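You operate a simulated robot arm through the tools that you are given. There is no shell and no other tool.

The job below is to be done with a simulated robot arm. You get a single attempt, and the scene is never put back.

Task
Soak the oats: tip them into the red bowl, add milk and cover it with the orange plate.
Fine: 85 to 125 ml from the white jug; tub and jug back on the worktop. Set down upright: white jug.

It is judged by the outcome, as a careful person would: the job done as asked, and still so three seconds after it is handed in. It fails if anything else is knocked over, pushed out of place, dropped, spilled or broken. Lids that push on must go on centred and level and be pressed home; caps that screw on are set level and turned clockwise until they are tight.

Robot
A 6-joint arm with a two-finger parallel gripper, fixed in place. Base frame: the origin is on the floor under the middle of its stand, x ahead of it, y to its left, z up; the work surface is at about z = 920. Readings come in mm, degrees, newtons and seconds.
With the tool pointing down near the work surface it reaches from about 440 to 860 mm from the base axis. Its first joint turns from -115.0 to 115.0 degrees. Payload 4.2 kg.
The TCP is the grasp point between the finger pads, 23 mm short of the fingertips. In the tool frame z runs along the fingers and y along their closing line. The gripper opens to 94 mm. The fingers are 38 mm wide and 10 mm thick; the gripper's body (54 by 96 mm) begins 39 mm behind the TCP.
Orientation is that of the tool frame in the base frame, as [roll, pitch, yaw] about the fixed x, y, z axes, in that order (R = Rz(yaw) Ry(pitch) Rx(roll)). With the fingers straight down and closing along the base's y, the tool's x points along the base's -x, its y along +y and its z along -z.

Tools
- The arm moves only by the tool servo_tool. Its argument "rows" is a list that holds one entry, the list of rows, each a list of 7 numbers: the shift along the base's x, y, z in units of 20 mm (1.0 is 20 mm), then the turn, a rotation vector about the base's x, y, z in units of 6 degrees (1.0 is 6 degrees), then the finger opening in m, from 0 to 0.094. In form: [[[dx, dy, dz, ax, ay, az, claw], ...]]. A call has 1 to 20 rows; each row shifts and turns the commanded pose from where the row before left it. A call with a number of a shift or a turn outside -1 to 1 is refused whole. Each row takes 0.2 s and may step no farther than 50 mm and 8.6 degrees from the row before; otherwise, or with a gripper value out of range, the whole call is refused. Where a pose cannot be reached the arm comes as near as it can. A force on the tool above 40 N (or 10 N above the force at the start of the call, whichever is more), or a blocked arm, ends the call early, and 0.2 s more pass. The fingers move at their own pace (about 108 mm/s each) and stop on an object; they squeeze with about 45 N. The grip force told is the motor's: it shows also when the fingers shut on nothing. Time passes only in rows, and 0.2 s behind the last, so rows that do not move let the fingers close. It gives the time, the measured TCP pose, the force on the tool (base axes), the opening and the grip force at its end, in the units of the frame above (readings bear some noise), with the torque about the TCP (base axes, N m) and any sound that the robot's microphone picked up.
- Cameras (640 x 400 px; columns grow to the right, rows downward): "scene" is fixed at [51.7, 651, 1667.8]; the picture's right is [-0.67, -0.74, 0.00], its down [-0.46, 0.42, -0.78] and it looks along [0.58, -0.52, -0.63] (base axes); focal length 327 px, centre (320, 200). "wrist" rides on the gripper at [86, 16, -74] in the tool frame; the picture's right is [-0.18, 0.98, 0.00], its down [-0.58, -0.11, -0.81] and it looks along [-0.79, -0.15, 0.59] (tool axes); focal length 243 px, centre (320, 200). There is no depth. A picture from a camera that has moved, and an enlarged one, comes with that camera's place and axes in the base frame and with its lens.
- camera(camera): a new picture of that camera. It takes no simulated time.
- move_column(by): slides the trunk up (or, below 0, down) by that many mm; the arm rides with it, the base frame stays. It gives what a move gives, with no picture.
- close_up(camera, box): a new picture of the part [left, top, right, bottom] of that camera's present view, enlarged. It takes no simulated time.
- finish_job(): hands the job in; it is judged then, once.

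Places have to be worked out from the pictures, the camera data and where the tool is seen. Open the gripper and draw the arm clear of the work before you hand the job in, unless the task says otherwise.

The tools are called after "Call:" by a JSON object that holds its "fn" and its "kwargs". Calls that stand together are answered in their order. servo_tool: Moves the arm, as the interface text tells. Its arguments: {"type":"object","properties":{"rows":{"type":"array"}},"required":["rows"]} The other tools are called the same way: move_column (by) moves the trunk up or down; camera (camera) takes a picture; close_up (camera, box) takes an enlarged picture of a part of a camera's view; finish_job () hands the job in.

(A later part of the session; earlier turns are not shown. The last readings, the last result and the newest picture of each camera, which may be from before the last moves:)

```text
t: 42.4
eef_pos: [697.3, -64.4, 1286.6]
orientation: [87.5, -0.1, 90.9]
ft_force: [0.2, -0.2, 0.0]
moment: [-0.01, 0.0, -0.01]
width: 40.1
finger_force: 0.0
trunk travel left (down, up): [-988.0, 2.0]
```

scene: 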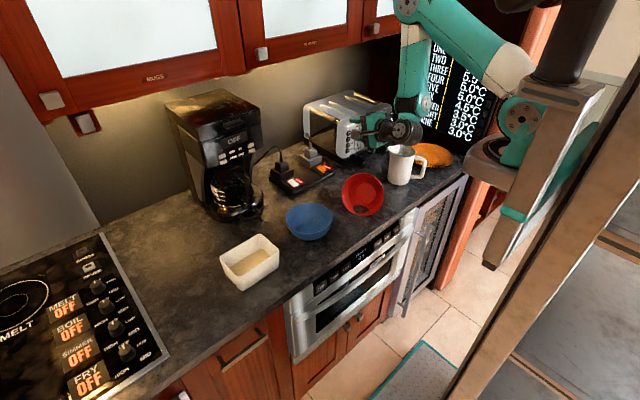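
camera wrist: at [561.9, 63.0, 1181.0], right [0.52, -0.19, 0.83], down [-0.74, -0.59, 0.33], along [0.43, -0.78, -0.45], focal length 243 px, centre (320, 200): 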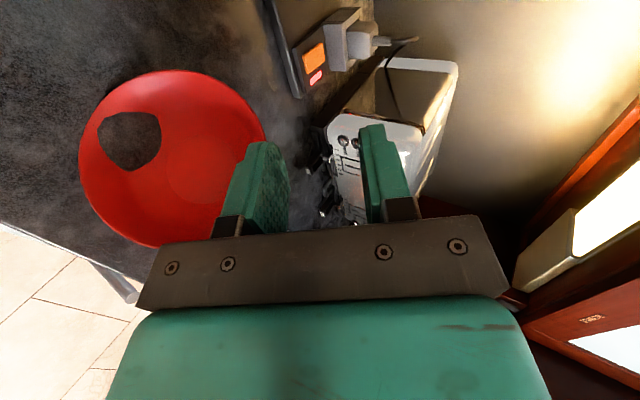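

Call:
{"fn": "move_column", "kwargs": {"by": -100}}

Call:
{"fn": "servo_tool", "kwargs": {"rows": [[[0.2, 0, 0.9, 0, -1, 0, 0.04], [0.2, 0, 0.9, 0, -1, 0, 0.04], [0.2, 0, 0.9, 0, -1, 0, 0.04], [0.2, 0, 0.9, 0, -1, 0, 0.04]]]}}

Call:
{"fn": "camera", "kwargs": {"camera": "scene"}}

```text
t: 43.7
eef_pos: [697.7, -63.4, 1186.2]
orientation: [87.5, -0.1, 90.9]
ft_force: [0.4, -0.7, 0.1]
moment: [-0.01, 0.04, -0.01]
width: 40.0
finger_force: 0.2
trunk travel left (down, up): [-888.0, 102.0]
```

```text
t: 44.7
eef_pos: [718.3, -62.3, 1264.6]
orientation: [63.8, 0.3, 91.0]
ft_force: [-0.4, -0.3, 0.2]
moment: [0.02, 0.0, 0.0]
width: 39.9
finger_force: 0.1
out of reach, approached as far as the arm can: row 4
trunk travel left (down, up): [-888.0, 102.0]
```

```text
taken
```

scene: 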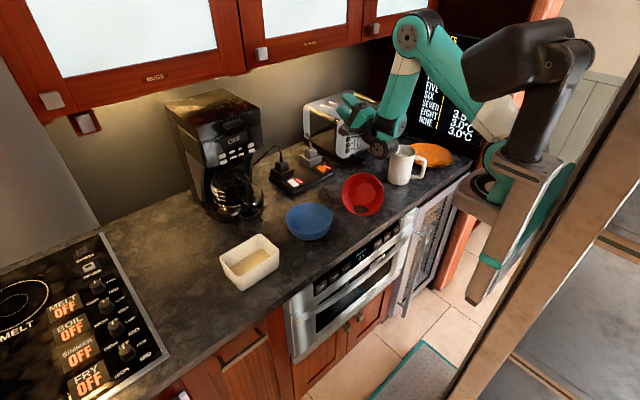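

Now at 26° upward. Next I yaw the tool toward +y along an arc (wrist roughly fixed), in two halves.

Call:
{"fn": "servo_tool", "kwargs": {"rows": [[[-0.05, 0.9, 0, 0, 0, 1, 0.04], [-0.14, 0.9, 0, 0, 0, 1, 0.04], [-0.235, 0.875, 0, 0, 0, 1, 0.04], [-0.325, 0.845, 0, 0, 0, 1, 0.04], [-0.41, 0.805, 0, 0, 0, 1, 0.04], [-0.49, 0.76, 0, 0, 0, 1, 0.04]]]}}

```text
t: 46.1
eef_pos: [718.3, 65.2, 1289.8]
orientation: [63.7, 0.1, 127.0]
ft_force: [0.5, -0.5, -0.7]
moment: [-0.02, -0.02, 0.02]
width: 40.0
finger_force: 0.1
out of reach, approached as far as the arm can: row 3, 4, 5, 6
trunk travel left (down, up): [-888.0, 102.0]
```

Call:
{"fn": "servo_tool", "kwargs": {"rows": [[[-0.3, 0.7, 0.2, 0, 0, 1, 0.04], [-0.4, 0.65, 0.1, 0, 0, 1, 0.04], [-0.5, 0.6, 0, 0, 0, 1, 0.04], [-0.5, 0.5, 0, 0, 0, 1, 0.04]]]}}

Call:
{"fn": "camera", "kwargs": {"camera": "scene"}}

```text
t: 47.1
eef_pos: [699.9, 204.8, 1335.8]
orientation: [63.5, -0.3, 149.8]
ft_force: [0.4, -0.3, -0.1]
moment: [-0.01, 0.0, 0.03]
width: 40.1
finger_force: 0.0
out of reach, approached as far as the arm can: row 1, 2, 3, 4
trunk travel left (down, up): [-888.0, 102.0]
```

```text
taken
```

scene: 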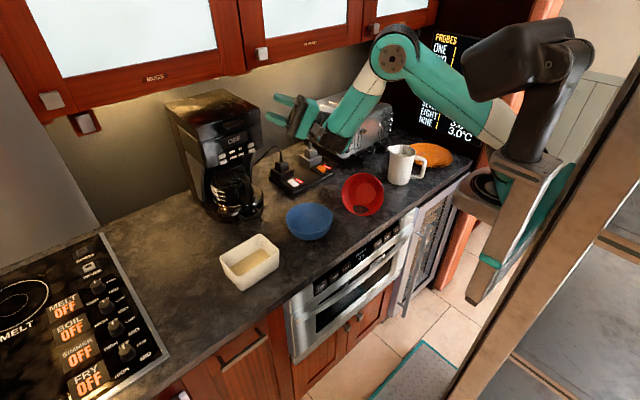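

The arm slides rather far while yawing. I'll look closely at the arm's current shape to understand its wrist configuration before moving on.

Call:
{"fn": "close_up", "kwargs": {"camera": "scene", "box": [260, 10, 452, 130]}}

Call:
{"fn": "camera", "kwargs": {"camera": "wrist"}}

```text
3.33 times, centred on (356, 70) of scene
camera zoom: at [51.7, 651.0, 1667.8], right [-0.67, -0.74, 0.0], down [-0.46, 0.42, -0.78], along [0.58, -0.52, -0.63], focal length 1090 px, centre (200, 633)
```

zoom: 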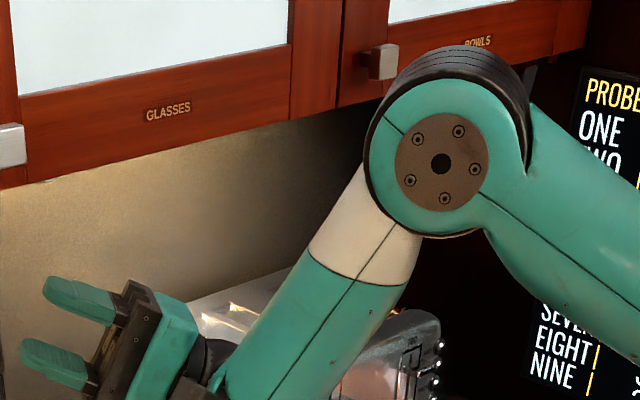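

```text
taken
camera wrist: at [589.1, 184.4, 1317.2], right [-0.06, -0.47, 0.88], down [0.16, -0.87, -0.46], along [0.98, 0.12, 0.13], focal length 243 px, centre (320, 200)
```

wrist: 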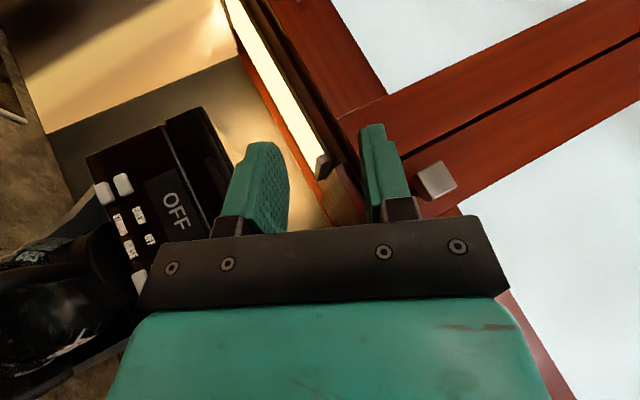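

Call:
{"fn": "close_up", "kwargs": {"camera": "scene", "box": [256, 85, 384, 165]}}

```text
5.00 times, centred on (320, 125) of scene
camera zoom: at [51.7, 651.0, 1667.8], right [-0.67, -0.74, 0.0], down [-0.46, 0.42, -0.78], along [0.58, -0.52, -0.63], focal length 1635 px, centre (320, 575)
```

zoom: 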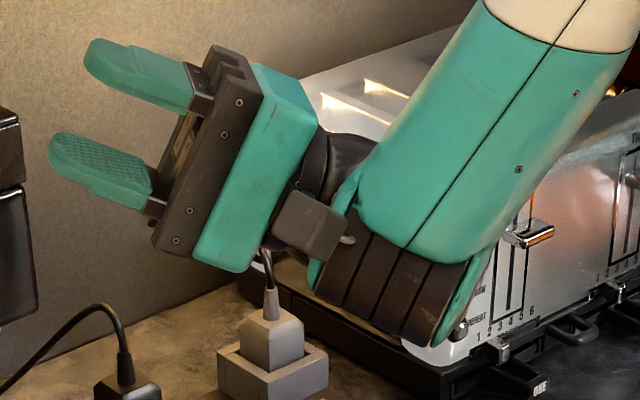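

Call:
{"fn": "servo_tool", "kwargs": {"rows": [[[0, -0.5, 0, 0, 0, 0, 0.04]]]}}

Call:
{"fn": "servo_tool", "kwargs": {"rows": [[[0, 0, 0, -0.5, 0, 0, 0.04]]]}}

Call:
{"fn": "servo_tool", "kwargs": {"rows": [[[0, 0, 0, 0, 0, 0.5, 0.04]]]}}

```text
t: 47.5
eef_pos: [701.2, 204.4, 1335.8]
orientation: [63.5, -0.1, 149.8]
ft_force: [0.4, -0.4, -0.5]
moment: [-0.02, 0.02, -0.01]
width: 39.9
finger_force: 0.1
out of reach, approached as far as the arm can: row 1
trunk travel left (down, up): [-888.0, 102.0]
```

```text
t: 47.9
eef_pos: [689.3, 212.8, 1330.9]
orientation: [66.2, 1.4, 150.5]
ft_force: [-0.2, 0.0, -0.4]
moment: [0.03, 0.01, 0.0]
width: 40.2
finger_force: 0.1
out of reach, approached as far as the arm can: row 1
trunk travel left (down, up): [-888.0, 102.0]
```

```text
t: 48.3
eef_pos: [685.9, 212.4, 1331.1]
orientation: [66.2, 1.5, 150.5]
ft_force: [-0.2, 0.2, 0.2]
moment: [-0.01, -0.03, -0.01]
width: 40.0
finger_force: 0.0
out of reach, approached as far as the arm can: row 1
trunk travel left (down, up): [-888.0, 102.0]
```

Call:
{"fn": "servo_tool", "kwargs": {"rows": [[[0, 0, 0, 0, 0, -0.5, 0.04]]]}}

Call:
{"fn": "servo_tool", "kwargs": {"rows": [[[0.4, 0.4, 0.3, 0, 0, 0, 0.04]]]}}

```text
t: 48.7
eef_pos: [687.3, 211.7, 1331.2]
orientation: [66.1, 1.5, 147.4]
ft_force: [-0.2, -0.2, 0.0]
moment: [0.0, 0.05, 0.03]
width: 40.0
finger_force: 0.0
trunk travel left (down, up): [-888.0, 102.0]
```

```text
t: 49.1
eef_pos: [693.4, 220.6, 1337.1]
orientation: [66.0, 1.6, 147.2]
ft_force: [-0.2, 0.4, 0.3]
moment: [-0.03, -0.01, -0.02]
width: 40.1
finger_force: 0.0
trunk travel left (down, up): [-888.0, 102.0]
```

Call:
{"fn": "servo_tool", "kwargs": {"rows": [[[0, 0, 0, 0.5, 0.77, 0.41, 0.04], [0, 0, 0, 0.5, 0.77, 0.41, 0.04]]]}}

Call:
{"fn": "servo_tool", "kwargs": {"rows": [[[0, 0, 0, 0, 0, 1, 0.04]]]}}

```text
t: 49.7
eef_pos: [674.4, 216.9, 1324.1]
orientation: [65.5, -9.6, 152.2]
ft_force: [0.7, 0.2, 0.9]
moment: [0.01, 0.02, 0.01]
width: 39.9
finger_force: 0.0
out of reach, approached as far as the arm can: row 1, 2
trunk travel left (down, up): [-888.0, 102.0]
```

```text
t: 50.1
eef_pos: [651.4, 231.5, 1318.0]
orientation: [65.4, -9.8, 157.6]
ft_force: [0.3, -0.6, -0.8]
moment: [0.02, -0.01, 0.01]
width: 39.9
finger_force: 0.0
out of reach, approached as far as the arm can: row 1
trunk travel left (down, up): [-888.0, 102.0]
```

Call:
{"fn": "servo_tool", "kwargs": {"rows": [[[0, 0, 0, -0.4, -0.8, -0.4, 0.04], [0, 0, 0, -0.4, -0.8, -0.4, 0.04], [0, 0, 0, -0.4, -0.8, -0.4, 0.04], [0, 0, 0, -0.4, -0.8, -0.4, 0.04]]]}}

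Call:
{"fn": "servo_tool", "kwargs": {"rows": [[[0, 0, 0, 0, 0, 1, 0.04]]]}}

```text
t: 51.1
eef_pos: [652.2, 236.4, 1320.2]
orientation: [65.7, 11.8, 148.5]
ft_force: [-0.6, -0.4, -0.7]
moment: [0.0, 0.01, 0.02]
width: 40.0
finger_force: 0.1
out of reach, approached as far as the arm can: row 1
trunk travel left (down, up): [-888.0, 102.0]
```

```text
t: 51.5
eef_pos: [644.5, 270.3, 1330.3]
orientation: [65.8, 11.5, 153.5]
ft_force: [0.0, -0.1, 0.1]
moment: [-0.02, 0.02, 0.0]
width: 39.9
finger_force: 0.1
out of reach, approached as far as the arm can: row 1
trunk travel left (down, up): [-888.0, 102.0]
```

The tool sits on the far (−y) side of the forearm, so the wrist's free swing is through −y, not +y. I'll yaw the tool the other way (toward -y) along an arc at this height, clear of the cabinets.

Call:
{"fn": "servo_tool", "kwargs": {"rows": [[[0.872, -0.396, 0, 0, 0, -1, 0.04], [0.826, -0.485, 0, 0, 0, -1, 0.04], [0.771, -0.568, 0, 0, 0, -1, 0.04], [0.707, -0.646, 0, 0, 0, -1, 0.04], [0.636, -0.716, 0, 0, 0, -1, 0.04]]]}}

```text
t: 52.7
eef_pos: [718.5, 217.1, 1333.2]
orientation: [65.6, 11.9, 124.6]
ft_force: [-0.3, 0.5, -0.1]
moment: [0.0, 0.01, -0.05]
width: 39.9
finger_force: 0.1
trunk travel left (down, up): [-888.0, 102.0]
```

Call:
{"fn": "servo_tool", "kwargs": {"rows": [[[0.45, -0.85, 0, 0, 0, -1, 0.04], [0.35, -0.9, 0, 0, 0, -1, 0.04], [0.2, -0.95, 0, 0, 0, -1, 0.04], [0.1, -1, 0, 0, 0, -1, 0.04], [0, -1, 0, 0, 0, -1, 0.04], [-0.1, -1, 0, 0, 0, -1, 0.04], [-0.15, -1, 0, 0, 0, -1, 0.04], [-0.2, -1, 0, 0, 0, -1, 0.04]]]}}

Call:
{"fn": "camera", "kwargs": {"camera": "scene"}}

```text
t: 54.5
eef_pos: [735.5, 59.9, 1334.0]
orientation: [65.8, 12.1, 76.9]
ft_force: [0.2, 1.1, 0.1]
moment: [-0.02, 0.02, 0.0]
width: 40.1
finger_force: 0.1
out of reach, approached as far as the arm can: row 8
trunk travel left (down, up): [-888.0, 102.0]
```

```text
taken
```

scene: 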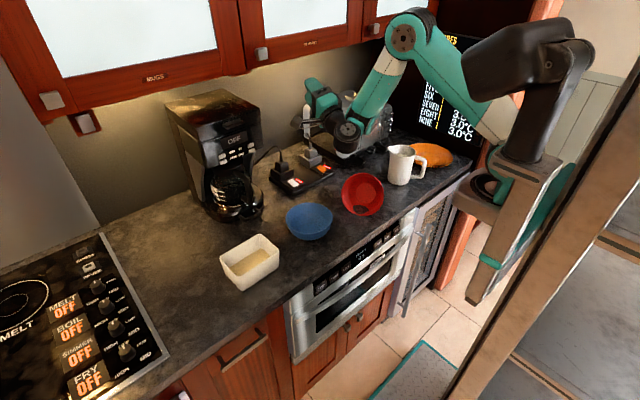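

Call:
{"fn": "servo_tool", "kwargs": {"rows": [[[0.0, -0.99, 0.1, 0, 0, -1, 0.04], [-0.1, -1.0, 0.1, 0, 0, -1, 0.04], [-0.2, -1, 0.1, 0, 0, -1, 0.04], [-0.35, -1, 0, 0, 0, -1, 0.04], [-0.45, -1, 0, 0, 0, -1, 0.04], [-0.55, -0.975, 0, 0, 0, -1, 0.04]]]}}

```text
t: 55.9
eef_pos: [763.9, -215.7, 1381.4]
orientation: [65.3, 12.4, 44.5]
ft_force: [0.3, -0.5, 0.1]
moment: [-0.03, -0.02, 0.0]
width: 40.0
finger_force: 0.1
out of reach, approached as far as the arm can: row 1, 2, 3, 4, 5, 6
trunk travel left (down, up): [-888.0, 102.0]
```

The arm drifted toward the cabinets; I pause and inspect its shape closely before any further move.

Call:
{"fn": "camera", "kwargs": {"camera": "scene"}}

Call:
{"fn": "close_up", "kwargs": {"camera": "scene", "box": [320, 0, 608, 180]}}

Call:
{"fn": "close_up", "kwargs": {"camera": "scene", "box": [320, 70, 448, 150]}}

Call:
{"fn": "camera", "kwargs": {"camera": "wrist"}}

```text
taken
```

scene: 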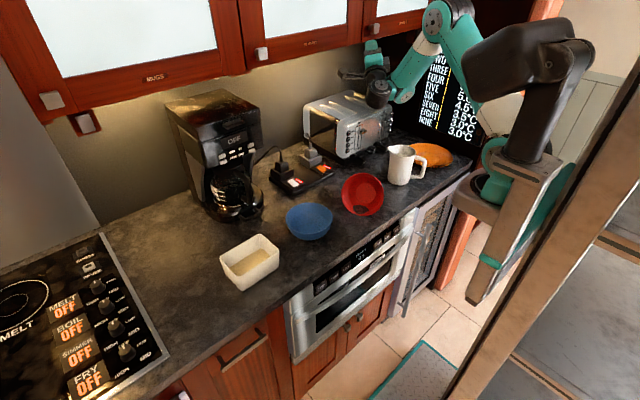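

```text
2.22 times, centred on (464, 90) of scene
camera zoom: at [51.7, 651.0, 1667.8], right [-0.67, -0.74, 0.0], down [-0.46, 0.42, -0.78], along [0.58, -0.52, -0.63], focal length 726 px, centre (0, 444)
```

zoom: 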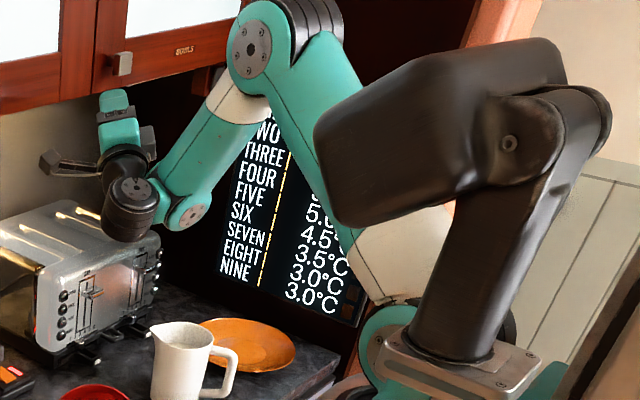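

```text
5.00 times, centred on (384, 110) of scene
camera zoom: at [51.7, 651.0, 1667.8], right [-0.67, -0.74, 0.0], down [-0.46, 0.42, -0.78], along [0.58, -0.52, -0.63], focal length 1635 px, centre (0, 650)
```

zoom: 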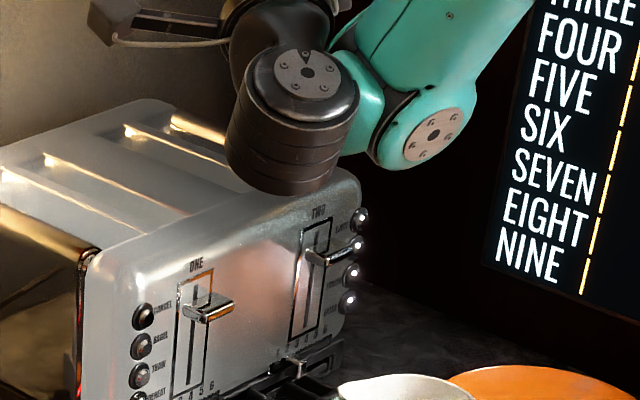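

```text
taken
camera wrist: at [768.7, -105.0, 1347.4], right [-0.28, 0.3, 0.91], down [-0.95, 0.03, -0.3], along [-0.12, -0.95, 0.28], focal length 243 px, centre (320, 200)
```

wrist: 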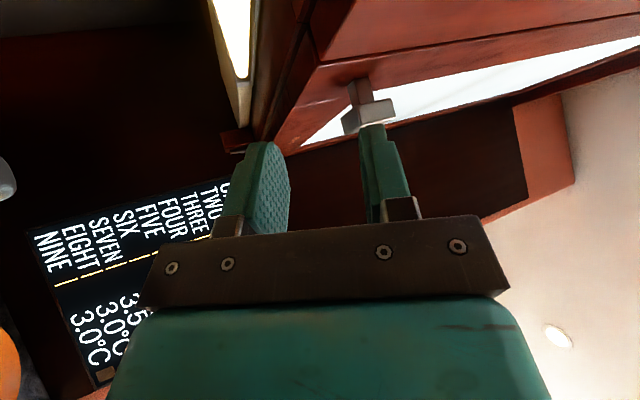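

The wrist joint evidently has a dead range, so I have to unwind it the long way: tool to the left (+y), then roll around that sideways axis, then down. First I back away from the cabinets and yaw the tool leftwards.

Call:
{"fn": "servo_tool", "kwargs": {"rows": [[[-0.2, 1, -0.3, 0, 0, 1, 0.04], [-0.2, 1, -0.3, 0, 0, 1, 0.04], [-0.2, 1, -0.3, 0, 0, 1, 0.04], [-0.1, 1, -0.3, 0, 0, 1, 0.04], [-0.1, 1, -0.3, 0, 0, 1, 0.04], [0, 1, -0.3, 0, 0, 1, 0.04], [0, 1, -0.3, 0, 0, 1, 0.04], [0, 1, 0, 0, 0, 1, 0.04]]]}}

```text
t: 57.7
eef_pos: [748.6, -56.0, 1339.3]
orientation: [65.4, 12.3, 92.6]
ft_force: [0.2, -0.8, 0.9]
moment: [-0.04, 0.01, -0.05]
width: 39.8
finger_force: 0.0
trunk travel left (down, up): [-888.0, 102.0]
```

Call:
{"fn": "servo_tool", "kwargs": {"rows": [[[0, 1, 0, 0, 0, 0.7, 0.04], [0, 1, 0, 0, 0, 0.7, 0.04], [-0.1, 1, 0, 0, 0, 0.7, 0.04], [-0.1, 1, 0, 0, 0, 0.7, 0.04], [-0.2, 1, 0, 0, 0, 0.7, 0.04], [-0.3, 1, 0, 0, 0, 0.7, 0.04], [-0.4, 1, 0, 0, 0, 0.7, 0.04], [-0.5, 1, 0, 0, 0, 0.7, 0.04], [-0.5, 1, 0, 0, 0, 0.7, 0.04], [-0.5, 1, 0, 0, 0, 0.7, 0.04], [-0.5, 1, 0, 0, 0, 0.7, 0.04], [-0.5, 1, 0, 0, 0, 0.7, 0.04]]]}}

```text
t: 60.3
eef_pos: [674.3, 185.8, 1339.3]
orientation: [65.4, 12.2, 142.7]
ft_force: [-0.6, -0.2, 0.3]
moment: [0.0, -0.01, 0.03]
width: 40.0
finger_force: 0.1
trunk travel left (down, up): [-888.0, 102.0]
```

No limits hit. Now I rotate about the sideways axis (tool-left), carrying the tool over the top, a few rows first.

Call:
{"fn": "servo_tool", "kwargs": {"rows": [[[-0.44, 0.06, 0.364, -0.137, -0.99, 0, 0.04], [-0.476, 0.066, 0.316, -0.137, -0.99, 0, 0.04], [-0.506, 0.07, 0.264, -0.137, -0.99, 0, 0.04], [-0.53, 0.073, 0.209, -0.137, -0.99, 0, 0.04], [-0.549, 0.076, 0.152, -0.137, -0.99, 0, 0.04]]]}}

```text
t: 61.5
eef_pos: [615.3, 284.9, 1408.0]
orientation: [47.7, 37.5, 134.6]
ft_force: [-0.4, 0.0, -0.1]
moment: [-0.01, 0.0, 0.01]
width: 40.0
finger_force: 0.1
out of reach, approached as far as the arm can: row 1, 2, 3, 4, 5
trunk travel left (down, up): [-888.0, 102.0]
```

Call:
{"fn": "servo_tool", "kwargs": {"rows": [[[0.5, -0.3, 0, 0, 0, -1, 0.04], [0.5, -0.4, 0, 0, 0, -1, 0.04], [0.4, -0.5, 0, 0, 0, -1, 0.04]]]}}

Call:
{"fn": "servo_tool", "kwargs": {"rows": [[[-0.5, -0.3, 0.1, 0, -1, 0, 0.04], [-0.5, -0.3, 0.1, 0, -1, 0, 0.04], [-0.6, -0.3, 0, 0, -1, 0, 0.04]]]}}

Call:
{"fn": "camera", "kwargs": {"camera": "scene"}}

```text
t: 62.3
eef_pos: [642.4, 261.4, 1409.1]
orientation: [47.4, 37.6, 116.9]
ft_force: [0.5, 0.1, -0.2]
moment: [0.02, -0.02, -0.01]
width: 40.0
finger_force: 0.1
trunk travel left (down, up): [-888.0, 102.0]
```

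```text
t: 63.1
eef_pos: [613.2, 256.2, 1424.8]
orientation: [25.1, 43.8, 102.3]
ft_force: [0.4, 0.6, -0.2]
moment: [-0.04, 0.0, 0.0]
width: 39.9
finger_force: 0.2
out of reach, approached as far as the arm can: row 3
trunk travel left (down, up): [-888.0, 102.0]
```

```text
taken
```

scene: 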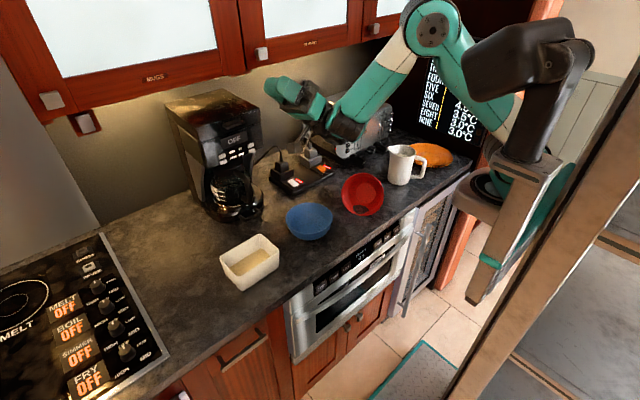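

Call:
{"fn": "servo_tool", "kwargs": {"rows": [[[0, 0, 0, -0.28, -0.7, -0.65, 0.04], [0, 0, 0, -0.28, -0.7, -0.65, 0.04], [0, 0, 0, -0.28, -0.7, -0.65, 0.04], [0, 0, 0, -0.28, -0.7, -0.65, 0.04], [0, 0, 0, -0.28, -0.7, -0.65, 0.04]]]}}

Call:
{"fn": "servo_tool", "kwargs": {"rows": [[[-0.5, -0.3, 0, 0, -1, 0, 0.04], [-0.5, -0.3, 0, 0, -1, 0, 0.04], [-0.6, -0.3, 0, 0, -1, 0, 0.04]]]}}

```text
t: 64.3
eef_pos: [612.1, 255.3, 1424.9]
orientation: [-7.0, 49.1, 58.9]
ft_force: [-0.5, 0.4, -0.3]
moment: [-0.01, 0.03, -0.01]
width: 40.1
finger_force: 0.0
trunk travel left (down, up): [-888.0, 102.0]
```

```text
t: 65.1
eef_pos: [578.7, 318.8, 1488.5]
orientation: [-26.1, 38.1, 45.2]
ft_force: [-0.5, -0.9, 0.3]
moment: [-0.01, -0.04, 0.02]
width: 40.1
finger_force: 0.0
out of reach, approached as far as the arm can: row 1, 2, 3
trunk travel left (down, up): [-888.0, 102.0]
```

Tilting up is always free, yawing left is limited. I'll bring the tool back in line with the arm on the right (-y) side, keeping it high and pointing up, then carry it over the top.

Call:
{"fn": "servo_tool", "kwargs": {"rows": [[[0.5, -0.8, 0, 0, 0, -1, 0.04], [0.5, -0.9, 0, 0, 0, -1, 0.04], [0.5, -1, 0, 0, 0, -1, 0.04], [0.4, -1, 0, 0, 0, -1, 0.04], [0.4, -1, 0, 0, 0, -1, 0.04], [0.3, -1, 0, 0, 0, -1, 0.04], [0.3, -1, 0, 0, 0, -1, 0.04], [0.2, -1, 0, 0, 0, -1, 0.04]]]}}

```text
t: 66.9
eef_pos: [641.3, 164.0, 1489.1]
orientation: [-26.7, 37.8, -2.5]
ft_force: [-0.8, 0.0, -0.6]
moment: [0.0, 0.0, 0.0]
width: 40.2
finger_force: 0.0
trunk travel left (down, up): [-888.0, 102.0]
```

Call:
{"fn": "servo_tool", "kwargs": {"rows": [[[0.1, -1, 0, 0, 0, -0.7, 0.04], [0.1, -1, 0, 0, 0, -0.7, 0.04], [0, -1, 0, 0, 0, -0.7, 0.04], [0, -1, 0, 0, 0, -0.7, 0.04], [0, -1, 0, 0, 0, -0.7, 0.04], [0, -1, 0, 0, 0, -0.7, 0.04], [0, -1, 0, 0, 0, -0.7, 0.04], [0, -1, 0, 0, 0, -0.7, 0.04], [0, -1, 0, 0, 0, -0.7, 0.04], [0, -1, 0, 0, 0, -0.7, 0.04], [0, -1, 0, 0, 0, -0.7, 0.04], [0, -1, 0, 0, 0, -0.7, 0.04]]]}}

Call:
{"fn": "camera", "kwargs": {"camera": "scene"}}

```text
t: 69.5
eef_pos: [645.6, -73.9, 1488.3]
orientation: [-26.6, 37.8, -52.9]
ft_force: [0.7, -0.1, 0.4]
moment: [0.01, -0.02, -0.01]
width: 39.9
finger_force: 0.1
trunk travel left (down, up): [-888.0, 102.0]
```

```text
taken
```

scene: 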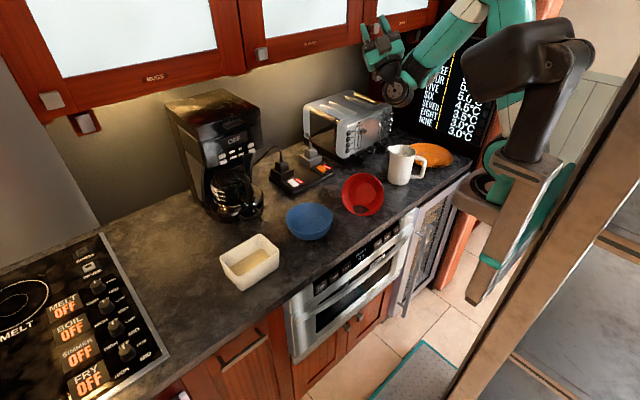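

The tool now points up, slightly to the right of the arm plane. I carry it over the top (rotating about the arm's wrist axis), first a few rows to check for limits.

Call:
{"fn": "servo_tool", "kwargs": {"rows": [[[-0.67, -0.085, 0.28, 0.0735, -0.746, 0, 0.04], [-0.69, -0.087, 0.213, 0.0735, -0.746, 0, 0.04], [-0.7, -0.089, 0.143, 0.0735, -0.746, 0, 0.04], [-0.71, -0.09, 0.071, 0.0735, -0.746, 0, 0.04], [-0.71, -0.09, 0, 0.0735, -0.746, 0, 0.04], [-0.71, -0.09, -0.073, 0.0735, -0.746, 0, 0.04]]]}}

```text
t: 70.9
eef_pos: [593.3, -124.8, 1630.9]
orientation: [-2.3, 21.1, -40.6]
ft_force: [0.4, 0.0, 0.2]
moment: [-0.01, -0.03, -0.02]
width: 40.2
finger_force: 0.1
out of reach, approached as far as the arm can: row 1, 2, 3, 4, 5, 6
trunk travel left (down, up): [-888.0, 102.0]
```

Call:
{"fn": "camera", "kwargs": {"camera": "scene"}}

Call:
{"fn": "close_up", "kwargs": {"camera": "scene", "box": [340, 0, 532, 120]}}

Call:
{"fn": "camera", "kwargs": {"camera": "wrist"}}

```text
taken
```

scene: 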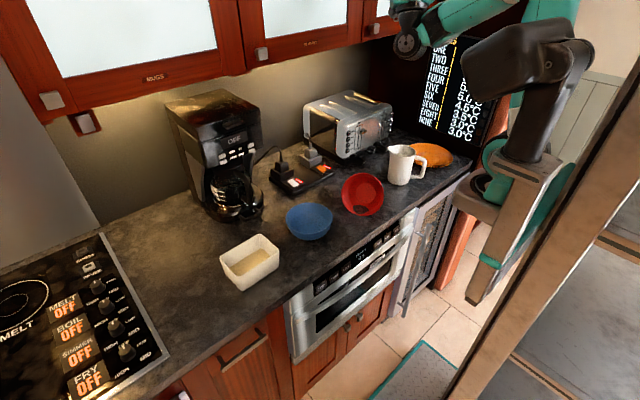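

```text
3.33 times, centred on (436, 60) of scene
camera zoom: at [51.7, 651.0, 1667.8], right [-0.67, -0.74, 0.0], down [-0.46, 0.42, -0.78], along [0.58, -0.52, -0.63], focal length 1090 px, centre (-67, 667)
```

zoom: 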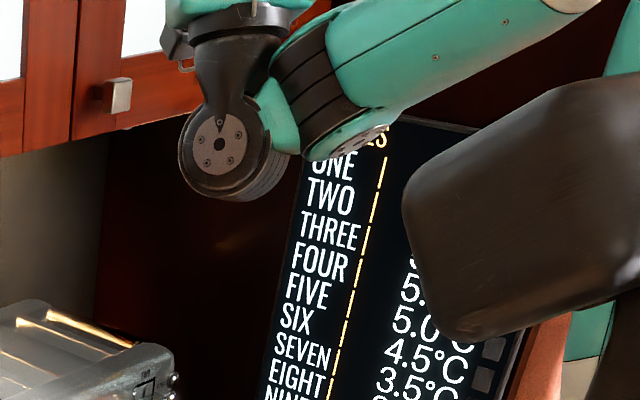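

```text
taken
camera wrist: at [642.9, -149.2, 1529.7], right [0.5, 0.87, 0.03], down [-0.72, 0.43, -0.54], along [-0.48, 0.25, 0.84], focal length 243 px, centre (320, 200)
```

wrist: 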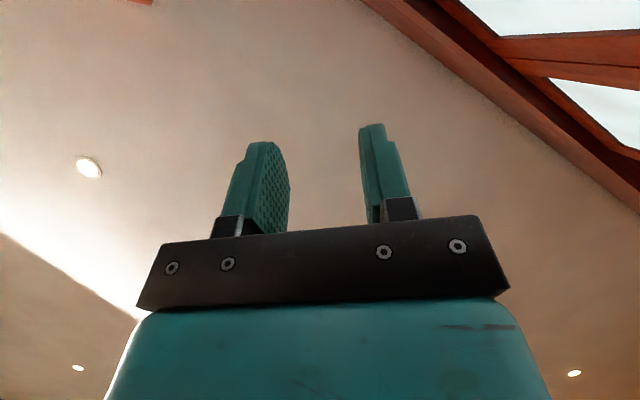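

Call:
{"fn": "close_up", "kwargs": {"camera": "scene", "box": [380, 0, 508, 80]}}

```text
5.00 times, centred on (444, 40) of scene
camera zoom: at [51.7, 651.0, 1667.8], right [-0.67, -0.74, 0.0], down [-0.46, 0.42, -0.78], along [0.58, -0.52, -0.63], focal length 1635 px, centre (-300, 1000)
```

zoom: 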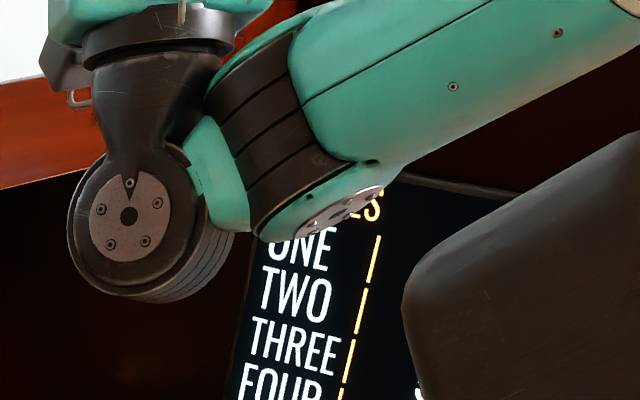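

I now realise the tool's roll has come back near its natural family (camera side in the arm plane). I test untilting from here in small steps.

Call:
{"fn": "servo_tool", "kwargs": {"rows": [[[0.659, -0.553, -0.375, 0.542, 0.632, 0, 0.04], [0.636, -0.534, -0.445, 0.542, 0.632, 0, 0.04], [0.601, -0.505, -0.52, 0.542, 0.632, 0, 0.04], [0.559, -0.469, -0.585, 0.542, 0.632, 0, 0.04]]]}}

```text
t: 71.9
eef_pos: [642.5, -166.2, 1592.6]
orientation: [-2.1, 41.0, -40.5]
ft_force: [-0.7, 0.5, 0.1]
moment: [0.03, -0.01, 0.02]
width: 40.2
finger_force: 0.0
trunk travel left (down, up): [-888.0, 102.0]
```

Call:
{"fn": "servo_tool", "kwargs": {"rows": [[[0.42, -0.435, -0.7, 0.542, 0.632, 0, 0.04], [0.38, -0.401, -0.75, 0.542, 0.632, 0, 0.04], [0.33, -0.359, -0.8, 0.542, 0.632, 0, 0.04], [0.28, -0.315, -0.85, 0.542, 0.632, 0, 0.04], [0.22, -0.269, -0.9, 0.542, 0.632, 0, 0.04], [0.16, -0.221, -0.9, 0.542, 0.632, 0, 0.04]]]}}

```text
t: 73.3
eef_pos: [651.3, -202.3, 1440.3]
orientation: [-2.0, 70.7, -40.5]
ft_force: [0.7, 0.3, -0.4]
moment: [0.01, -0.01, -0.03]
width: 40.1
finger_force: 0.0
out of reach, approached as far as the arm can: row 3, 4, 5, 6
trunk travel left (down, up): [-888.0, 102.0]
```

Call:
{"fn": "close_up", "kwargs": {"camera": "scene", "box": [340, 0, 596, 160]}}

```text
2.50 times, centred on (468, 80) of scene
camera zoom: at [51.7, 651.0, 1667.8], right [-0.67, -0.74, 0.0], down [-0.46, 0.42, -0.78], along [0.58, -0.52, -0.63], focal length 817 px, centre (-50, 500)
```

zoom: 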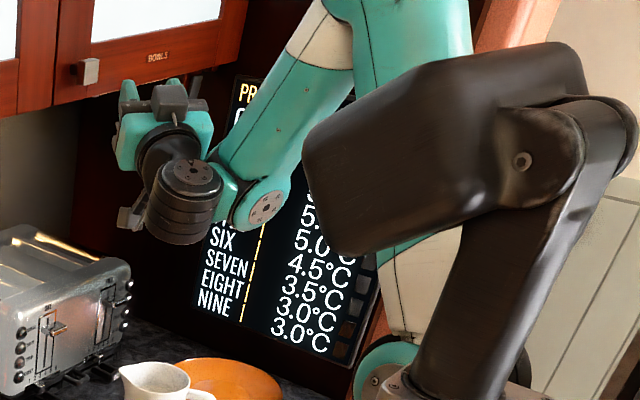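

I think I understand now: the arm's first axis lies along x through the trunk, so there is a forbidden zone for the wrist around that axis, and my first test pushed the wrist under it. I'll back up (tilt up, raise), then untilt while keeping the wrist well above the axis.

Call:
{"fn": "servo_tool", "kwargs": {"rows": [[[-0.05, 0.22, 0.95, -0.407, -0.474, 0, 0.04], [-0.05, 0.22, 0.95, -0.407, -0.474, 0, 0.04], [-0.05, 0.22, 0.95, -0.407, -0.474, 0, 0.04], [-0.05, 0.22, 0.95, -0.407, -0.474, 0, 0.04], [-0.05, 0.22, 0.95, -0.407, -0.474, 0, 0.04], [-0.05, 0.22, 0.95, -0.407, -0.474, 0, 0.04], [-0.05, 0.22, 0.95, -0.407, -0.474, 0, 0.04], [-0.05, 0.22, 0.95, -0.407, -0.474, 0, 0.04]]]}}

Call:
{"fn": "servo_tool", "kwargs": {"rows": [[[0, -0.2, 0.3, 0.542, 0.632, 0, 0.04], [0, -0.2, 0.3, 0.542, 0.632, 0, 0.04], [0, -0.2, 0.3, 0.542, 0.632, 0, 0.04]]]}}

```text
t: 75.1
eef_pos: [645.7, -167.7, 1591.7]
orientation: [-2.0, 40.9, -40.5]
ft_force: [0.6, 0.0, -0.6]
moment: [0.0, 0.0, 0.02]
width: 39.9
finger_force: 0.1
trunk travel left (down, up): [-888.0, 102.0]
```

```text
t: 75.9
eef_pos: [627.2, -172.7, 1549.8]
orientation: [-2.2, 55.6, -40.6]
ft_force: [0.5, -0.1, -0.4]
moment: [-0.06, 0.01, 0.0]
width: 40.0
finger_force: 0.1
out of reach, approached as far as the arm can: row 2, 3
trunk travel left (down, up): [-888.0, 102.0]
```

Call:
{"fn": "camera", "kwargs": {"camera": "scene"}}

Call:
{"fn": "close_up", "kwargs": {"camera": "scene", "box": [420, 80, 580, 180]}}

Call:
{"fn": "close_up", "kwargs": {"camera": "scene", "box": [360, 0, 520, 100]}}

```text
taken
```

scene: 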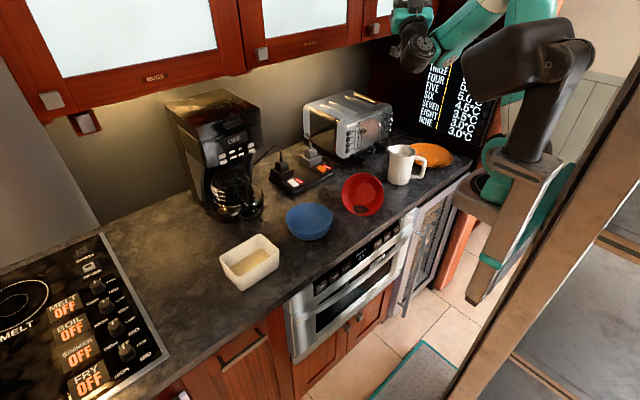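

```text
4.00 times, centred on (500, 130) of scene
camera zoom: at [51.7, 651.0, 1667.8], right [-0.67, -0.74, 0.0], down [-0.46, 0.42, -0.78], along [0.58, -0.52, -0.63], focal length 1308 px, centre (-400, 480)
```

zoom: 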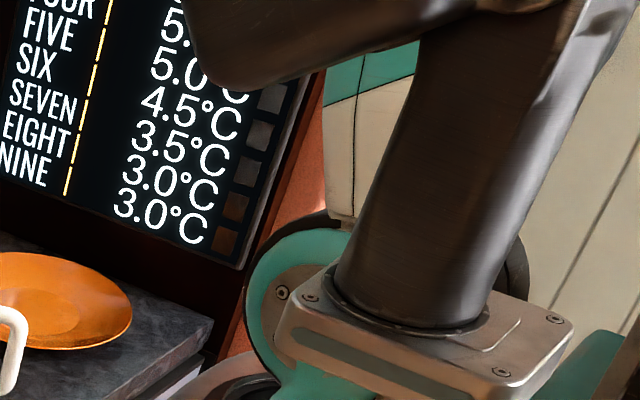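

```text
4.00 times, centred on (440, 50) of scene
camera zoom: at [51.7, 651.0, 1667.8], right [-0.67, -0.74, 0.0], down [-0.46, 0.42, -0.78], along [0.58, -0.52, -0.63], focal length 1308 px, centre (-160, 800)
```

zoom: 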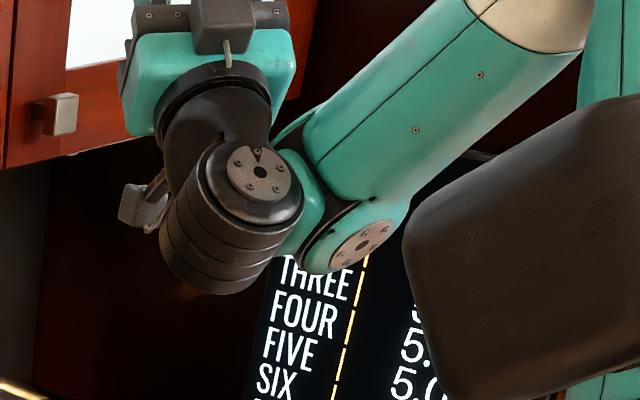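

Looking back at which moves were possible, the simplest explanation is an inner reach limit: untilting requires the tool to be farther out. I'll first move outward (unflagged so far), lower the trunk so I stay below cabinet level, and then untilt while far out.

Call:
{"fn": "servo_tool", "kwargs": {"rows": [[[0.8, -0.2, 0, -0.2, -0.23, 0, 0.04], [1, -0.2, 0, 0, 0, 0, 0.04], [1, -0.2, 0, 0, 0, 0, 0.04], [1, -0.2, 0, 0, 0, 0, 0.04]]]}}

Call:
{"fn": "move_column", "kwargs": {"by": -150}}

```text
t: 76.9
eef_pos: [693.7, -186.8, 1533.8]
orientation: [-2.1, 53.8, -40.5]
ft_force: [0.1, 0.2, -0.4]
moment: [-0.04, 0.0, 0.02]
width: 40.1
finger_force: 0.1
out of reach, approached as far as the arm can: row 2, 3, 4
trunk travel left (down, up): [-888.0, 102.0]
```

```text
t: 78.6
eef_pos: [694.1, -186.9, 1383.8]
orientation: [-2.1, 53.8, -40.6]
ft_force: [0.0, 0.3, -0.3]
moment: [-0.04, -0.02, 0.02]
width: 40.0
finger_force: 0.1
trunk travel left (down, up): [-738.0, 252.0]
```

Still limited. I'll take a picture here, make one small untilt, and compare, to see which joints actually move.

Call:
{"fn": "close_up", "kwargs": {"camera": "scene", "box": [340, 20, 596, 180]}}

Call:
{"fn": "servo_tool", "kwargs": {"rows": [[[0, 0, 0, 0.65, 0.76, 0, 0.04], [0, 0, 0, 0.65, 0.76, 0, 0.04], [0, 0, 0, 0.65, 0.76, 0, 0.04]]]}}

Call:
{"fn": "close_up", "kwargs": {"camera": "scene", "box": [340, 20, 596, 180]}}

```text
2.50 times, centred on (468, 100) of scene
camera zoom: at [51.7, 651.0, 1667.8], right [-0.67, -0.74, 0.0], down [-0.46, 0.42, -0.78], along [0.58, -0.52, -0.63], focal length 817 px, centre (-50, 450)
```

zoom: 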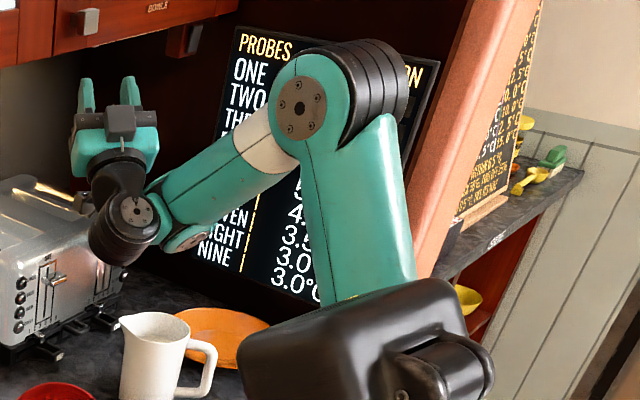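

```text
t: 79.4
eef_pos: [643.9, -183.4, 1290.0]
orientation: [-2.3, 71.5, -40.5]
ft_force: [-1.0, -0.2, 0.5]
moment: [-0.04, 0.04, 0.05]
width: 40.0
finger_force: 0.1
out of reach, approached as far as the arm can: row 1, 2, 3
trunk travel left (down, up): [-738.0, 252.0]
```

```text
2.50 times, centred on (468, 100) of scene
camera zoom: at [51.7, 651.0, 1667.8], right [-0.67, -0.74, 0.0], down [-0.46, 0.42, -0.78], along [0.58, -0.52, -0.63], focal length 817 px, centre (-50, 450)
```

zoom: 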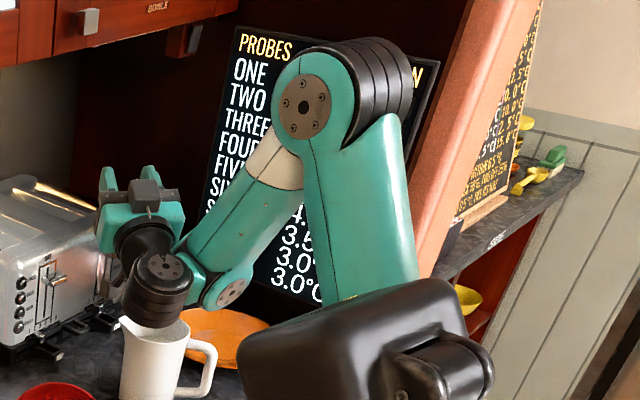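

Very informative: only the elbow moved, because the forearm is parallel to the tool's x axis (wrist gimbal lock) – and the wrist is in the flipped solution. Rolling the tool further about its own axis (same direction as before) should pass through and bring the wrist back to the normal solution. I test that with a few rows.

Call:
{"fn": "servo_tool", "kwargs": {"rows": [[[0, 0, 0, -0.747, 0.585, -0.317, 0.04], [0, 0, 0, -0.747, 0.585, -0.317, 0.04], [0, 0, 0, -0.747, 0.585, -0.317, 0.04], [0, 0, 0, -0.747, 0.585, -0.317, 0.04], [0, 0, 0, -0.747, 0.585, -0.317, 0.04]]]}}

Call:
{"fn": "close_up", "kwargs": {"camera": "scene", "box": [340, 20, 596, 180]}}

```text
t: 80.6
eef_pos: [644.1, -184.7, 1288.9]
orientation: [-57.0, 54.5, -100.2]
ft_force: [1.2, 0.7, -0.5]
moment: [-0.02, 0.0, 0.01]
width: 39.9
finger_force: 0.2
trunk travel left (down, up): [-738.0, 252.0]
```

```text
2.50 times, centred on (468, 100) of scene
camera zoom: at [51.7, 651.0, 1667.8], right [-0.67, -0.74, 0.0], down [-0.46, 0.42, -0.78], along [0.58, -0.52, -0.63], focal length 817 px, centre (-50, 450)
```

zoom: 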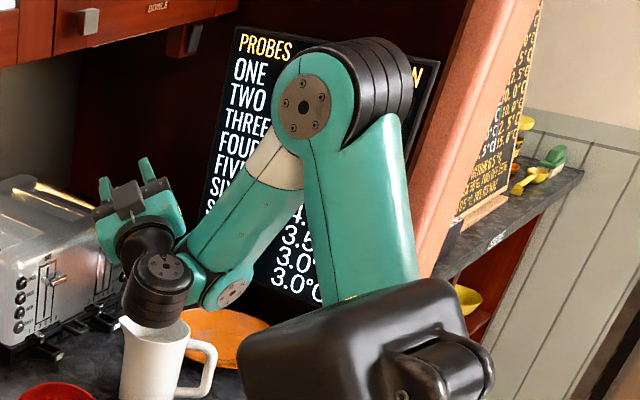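

Only the gripper rolled, so the wrist is at its singular pose (tool axis parallel to the first wrist axis). To leave it I lean the tool sideways (to the left), then precess it around the wrist axis toward forward-down. First the lean.

Call:
{"fn": "servo_tool", "kwargs": {"rows": [[[0.605, 0.855, -0.02, -0.25, 0.195, 0.949, 0.04], [0.515, 0.91, -0.05, -0.25, 0.195, 0.949, 0.04], [0.42, 0.955, -0.085, -0.25, 0.195, 0.949, 0.04], [0.32, 0.99, -0.12, -0.25, 0.195, 0.949, 0.04]]]}}

Call:
{"fn": "close_up", "kwargs": {"camera": "scene", "box": [340, 20, 596, 180]}}

```text
t: 81.6
eef_pos: [678.9, -111.0, 1277.5]
orientation: [-64.3, 48.7, -83.2]
ft_force: [0.3, -0.3, -0.6]
moment: [0.01, 0.02, -0.04]
width: 40.0
finger_force: 0.1
out of reach, approached as far as the arm can: row 3
trunk travel left (down, up): [-738.0, 252.0]
```

```text
2.50 times, centred on (468, 100) of scene
camera zoom: at [51.7, 651.0, 1667.8], right [-0.67, -0.74, 0.0], down [-0.46, 0.42, -0.78], along [0.58, -0.52, -0.63], focal length 817 px, centre (-50, 450)
```

zoom: 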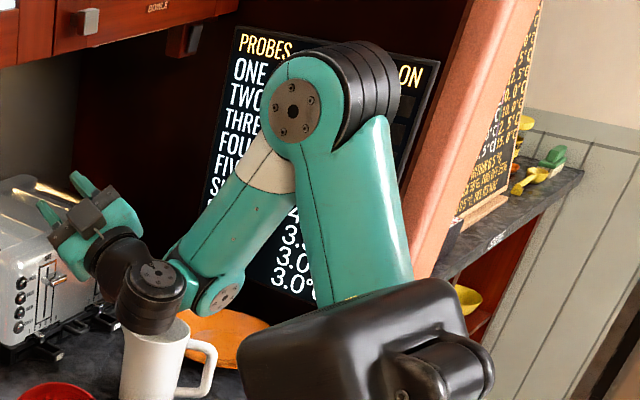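

Call:
{"fn": "servo_tool", "kwargs": {"rows": [[[0.22, 1, -0.1, -0.25, 0.195, 0.949, 0.04], [0.12, 1, -0.1, -0.25, 0.195, 0.949, 0.04], [0, 1, -0.1, -0.25, 0.195, 0.949, 0.04]]]}}

Call:
{"fn": "close_up", "kwargs": {"camera": "scene", "box": [340, 20, 596, 180]}}

```text
t: 82.4
eef_pos: [681.4, -51.8, 1268.3]
orientation: [-70.5, 44.8, -70.5]
ft_force: [-0.4, -0.1, -0.2]
moment: [-0.02, 0.02, -0.02]
width: 40.0
finger_force: 0.2
out of reach, approached as far as the arm can: row 3
trunk travel left (down, up): [-738.0, 252.0]
```

```text
2.50 times, centred on (468, 100) of scene
camera zoom: at [51.7, 651.0, 1667.8], right [-0.67, -0.74, 0.0], down [-0.46, 0.42, -0.78], along [0.58, -0.52, -0.63], focal length 817 px, centre (-50, 450)
```

zoom: 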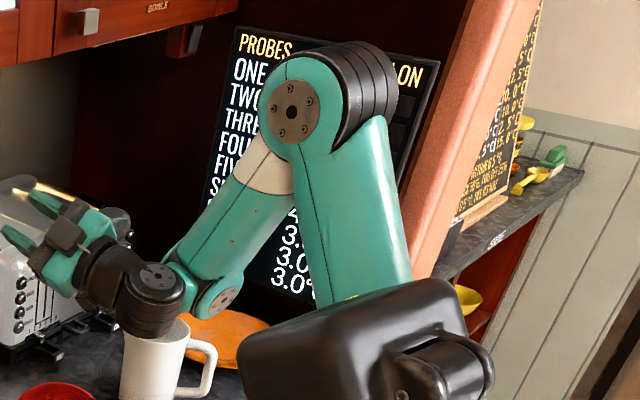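

The lean worked (only the second wrist joint moved). I raise the trunk a bit for clearance over the jug, and then precess the tool about the wrist axis toward forward-down, first five rows.

Call:
{"fn": "move_column", "kwargs": {"by": 80}}

Call:
{"fn": "servo_tool", "kwargs": {"rows": [[[0.152, -0.165, -0.663, -0.747, 0.585, -0.317, 0.04], [0.105, -0.222, -0.657, -0.747, 0.585, -0.317, 0.04], [0.058, -0.275, -0.641, -0.747, 0.585, -0.317, 0.04], [0.009, -0.326, -0.621, -0.747, 0.585, -0.317, 0.04], [-0.04, -0.373, -0.592, -0.747, 0.585, -0.317, 0.04]]]}}

Call:
{"fn": "close_up", "kwargs": {"camera": "scene", "box": [340, 0, 596, 160]}}

```text
t: 83.6
eef_pos: [681.7, -50.8, 1348.9]
orientation: [-70.2, 44.9, -70.8]
ft_force: [-0.3, -0.9, -0.1]
moment: [-0.04, -0.01, -0.02]
width: 40.0
finger_force: 0.0
trunk travel left (down, up): [-818.0, 172.0]
```

```text
t: 84.8
eef_pos: [675.8, -85.3, 1226.4]
orientation: [-94.4, 24.4, -94.6]
ft_force: [0.3, 0.3, 0.6]
moment: [-0.02, 0.01, -0.01]
width: 40.0
finger_force: 0.1
out of reach, approached as far as the arm can: row 1, 2, 3, 4, 5
trunk travel left (down, up): [-818.0, 172.0]
```

```text
2.50 times, centred on (468, 80) of scene
camera zoom: at [51.7, 651.0, 1667.8], right [-0.67, -0.74, 0.0], down [-0.46, 0.42, -0.78], along [0.58, -0.52, -0.63], focal length 817 px, centre (-50, 500)
```

zoom: 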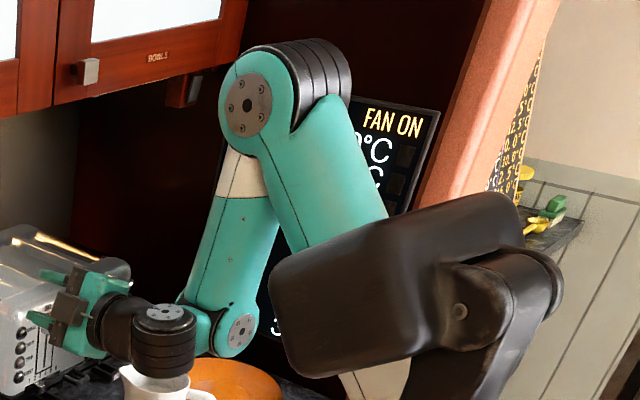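

That direction is blocked for the first wrist joint, so I go back and lean to the other side (right) instead, then precess the opposite way.

Call:
{"fn": "servo_tool", "kwargs": {"rows": [[[0.042, 0.246, 0.875, 0.533, -0.418, 0.226, 0.04], [0.042, 0.246, 0.875, 0.533, -0.418, 0.226, 0.04], [0.042, 0.246, 0.875, 0.533, -0.418, 0.226, 0.04], [0.042, 0.246, 0.875, 0.533, -0.418, 0.226, 0.04], [0.042, 0.246, 0.875, 0.533, -0.418, 0.226, 0.04], [0.042, 0.246, 0.875, 0.533, -0.418, 0.226, 0.04], [0.042, 0.246, 0.875, 0.533, -0.418, 0.226, 0.04]]]}}

Call:
{"fn": "servo_tool", "kwargs": {"rows": [[[0, -1, 0.2, 0.25, -0.195, -0.949, 0.04], [-0.12, -1, 0.18, 0.25, -0.195, -0.949, 0.04], [-0.22, -1, 0.15, 0.25, -0.195, -0.949, 0.04], [-0.32, -0.99, 0.12, 0.25, -0.195, -0.949, 0.04], [-0.42, -0.955, 0.085, 0.25, -0.195, -0.949, 0.04], [-0.515, -0.91, 0.05, 0.25, -0.195, -0.949, 0.04], [-0.605, -0.855, 0.02, 0.25, -0.195, -0.949, 0.04]]]}}

Call:
{"fn": "close_up", "kwargs": {"camera": "scene", "box": [340, 0, 596, 160]}}

```text
t: 86.4
eef_pos: [682.1, -50.0, 1346.4]
orientation: [-70.2, 45.0, -70.5]
ft_force: [0.8, -0.2, -0.7]
moment: [-0.01, -0.01, 0.01]
width: 39.9
finger_force: 0.0
trunk travel left (down, up): [-818.0, 172.0]
```

```text
t: 88.0
eef_pos: [638.5, -184.2, 1364.7]
orientation: [-56.8, 54.4, -100.0]
ft_force: [-0.3, 0.5, 0.3]
moment: [0.01, -0.03, -0.01]
width: 39.7
finger_force: 0.1
trunk travel left (down, up): [-818.0, 172.0]
```

```text
2.50 times, centred on (468, 80) of scene
camera zoom: at [51.7, 651.0, 1667.8], right [-0.67, -0.74, 0.0], down [-0.46, 0.42, -0.78], along [0.58, -0.52, -0.63], focal length 817 px, centre (-50, 500)
```

zoom: 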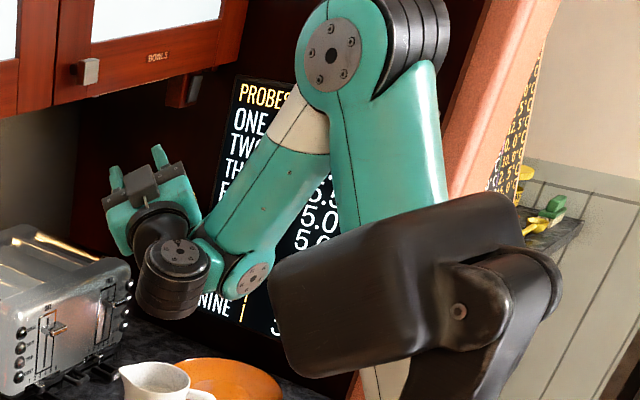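

Call:
{"fn": "servo_tool", "kwargs": {"rows": [[[-0.685, -0.79, -0.02, 0.25, -0.195, -0.949, 0.04], [-0.76, -0.72, -0.05, 0.25, -0.195, -0.949, 0.04], [-0.825, -0.64, -0.085, 0.25, -0.195, -0.949, 0.04], [-0.88, -0.55, -0.12, 0.25, -0.195, -0.949, 0.04], [-0.93, -0.455, -0.15, 0.25, -0.195, -0.949, 0.04], [-0.97, -0.36, -0.18, 0.25, -0.195, -0.949, 0.04]]]}}

Call:
{"fn": "close_up", "kwargs": {"camera": "scene", "box": [340, 0, 596, 160]}}

```text
t: 89.4
eef_pos: [488.2, -399.8, 1366.4]
orientation: [-49.0, 64.8, -127.4]
ft_force: [0.1, 1.2, 0.4]
moment: [0.03, 0.02, 0.02]
width: 39.9
finger_force: 0.0
out of reach, approached as far as the arm can: row 1, 2, 3, 4, 5, 6
trunk travel left (down, up): [-818.0, 172.0]
```

```text
2.50 times, centred on (468, 80) of scene
camera zoom: at [51.7, 651.0, 1667.8], right [-0.67, -0.74, 0.0], down [-0.46, 0.42, -0.78], along [0.58, -0.52, -0.63], focal length 817 px, centre (-50, 500)
```

zoom: 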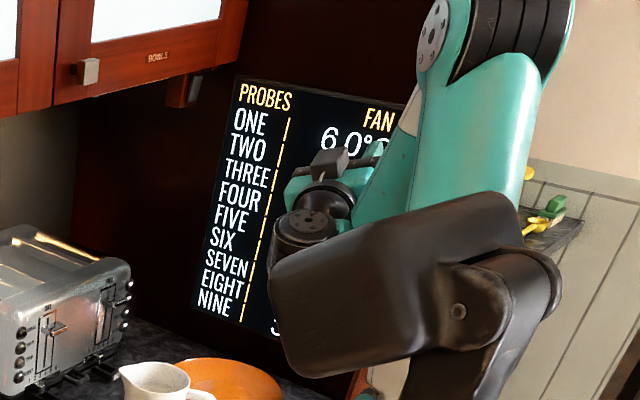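

Leaning right is blocked (that joint's stop), and the first wrist joint is at one end of its range: it got wound around. So I must unwind it by rotating the tool about that wrist axis the other way round (about 270°) with a small left lean. First I return to the previous pose.

Call:
{"fn": "servo_tool", "kwargs": {"rows": [[[0.625, 0.9, 0, -0.125, 0.0975, 0.4745, 0.04], [0.625, 0.9, 0, -0.125, 0.0975, 0.4745, 0.04], [0.625, 0.9, 0, -0.125, 0.0975, 0.4745, 0.04], [0.625, 0.9, 0, -0.125, 0.0975, 0.4745, 0.04], [0.625, 0.9, 0, -0.125, 0.0975, 0.4745, 0.04], [0.625, 0.9, 0, -0.125, 0.0975, 0.4745, 0.04], [0.625, 0.9, 0, -0.125, 0.0975, 0.4745, 0.04], [0.625, 0.9, 0, -0.125, 0.0975, 0.4745, 0.04], [0.625, 0.9, 0, -0.125, 0.0975, 0.4745, 0.04], [0.625, 0.9, 0, -0.125, 0.0975, 0.4745, 0.04], [0.625, 0.9, 0, -0.125, 0.0975, 0.4745, 0.04], [0.625, 0.9, 0, -0.125, 0.0975, 0.4745, 0.04]]]}}

Call:
{"fn": "servo_tool", "kwargs": {"rows": [[[0.605, 0.855, -0.02, -0.25, 0.195, 0.949, 0.04], [0.515, 0.91, -0.05, -0.25, 0.195, 0.949, 0.04], [0.42, 0.955, -0.085, -0.25, 0.195, 0.949, 0.04], [0.32, 0.99, -0.12, -0.25, 0.195, 0.949, 0.04]]]}}

Call:
{"fn": "close_up", "kwargs": {"camera": "scene", "box": [340, 0, 596, 160]}}

```text
t: 92.0
eef_pos: [646.8, -191.4, 1369.3]
orientation: [-56.6, 54.6, -100.0]
ft_force: [0.1, 0.4, -0.5]
moment: [-0.02, -0.02, -0.02]
width: 40.0
finger_force: 0.0
out of reach, approached as far as the arm can: row 1, 3, 5
trunk travel left (down, up): [-818.0, 172.0]
```

```text
t: 93.0
eef_pos: [681.8, -119.6, 1360.8]
orientation: [-63.5, 48.4, -82.5]
ft_force: [0.5, 0.1, -0.6]
moment: [0.0, 0.02, 0.01]
width: 40.2
finger_force: 0.1
out of reach, approached as far as the arm can: row 4
trunk travel left (down, up): [-818.0, 172.0]
```

```text
2.50 times, centred on (468, 80) of scene
camera zoom: at [51.7, 651.0, 1667.8], right [-0.67, -0.74, 0.0], down [-0.46, 0.42, -0.78], along [0.58, -0.52, -0.63], focal length 817 px, centre (-50, 500)
```

zoom: 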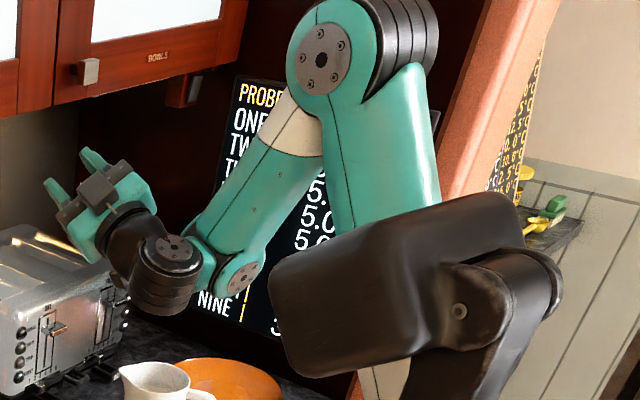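

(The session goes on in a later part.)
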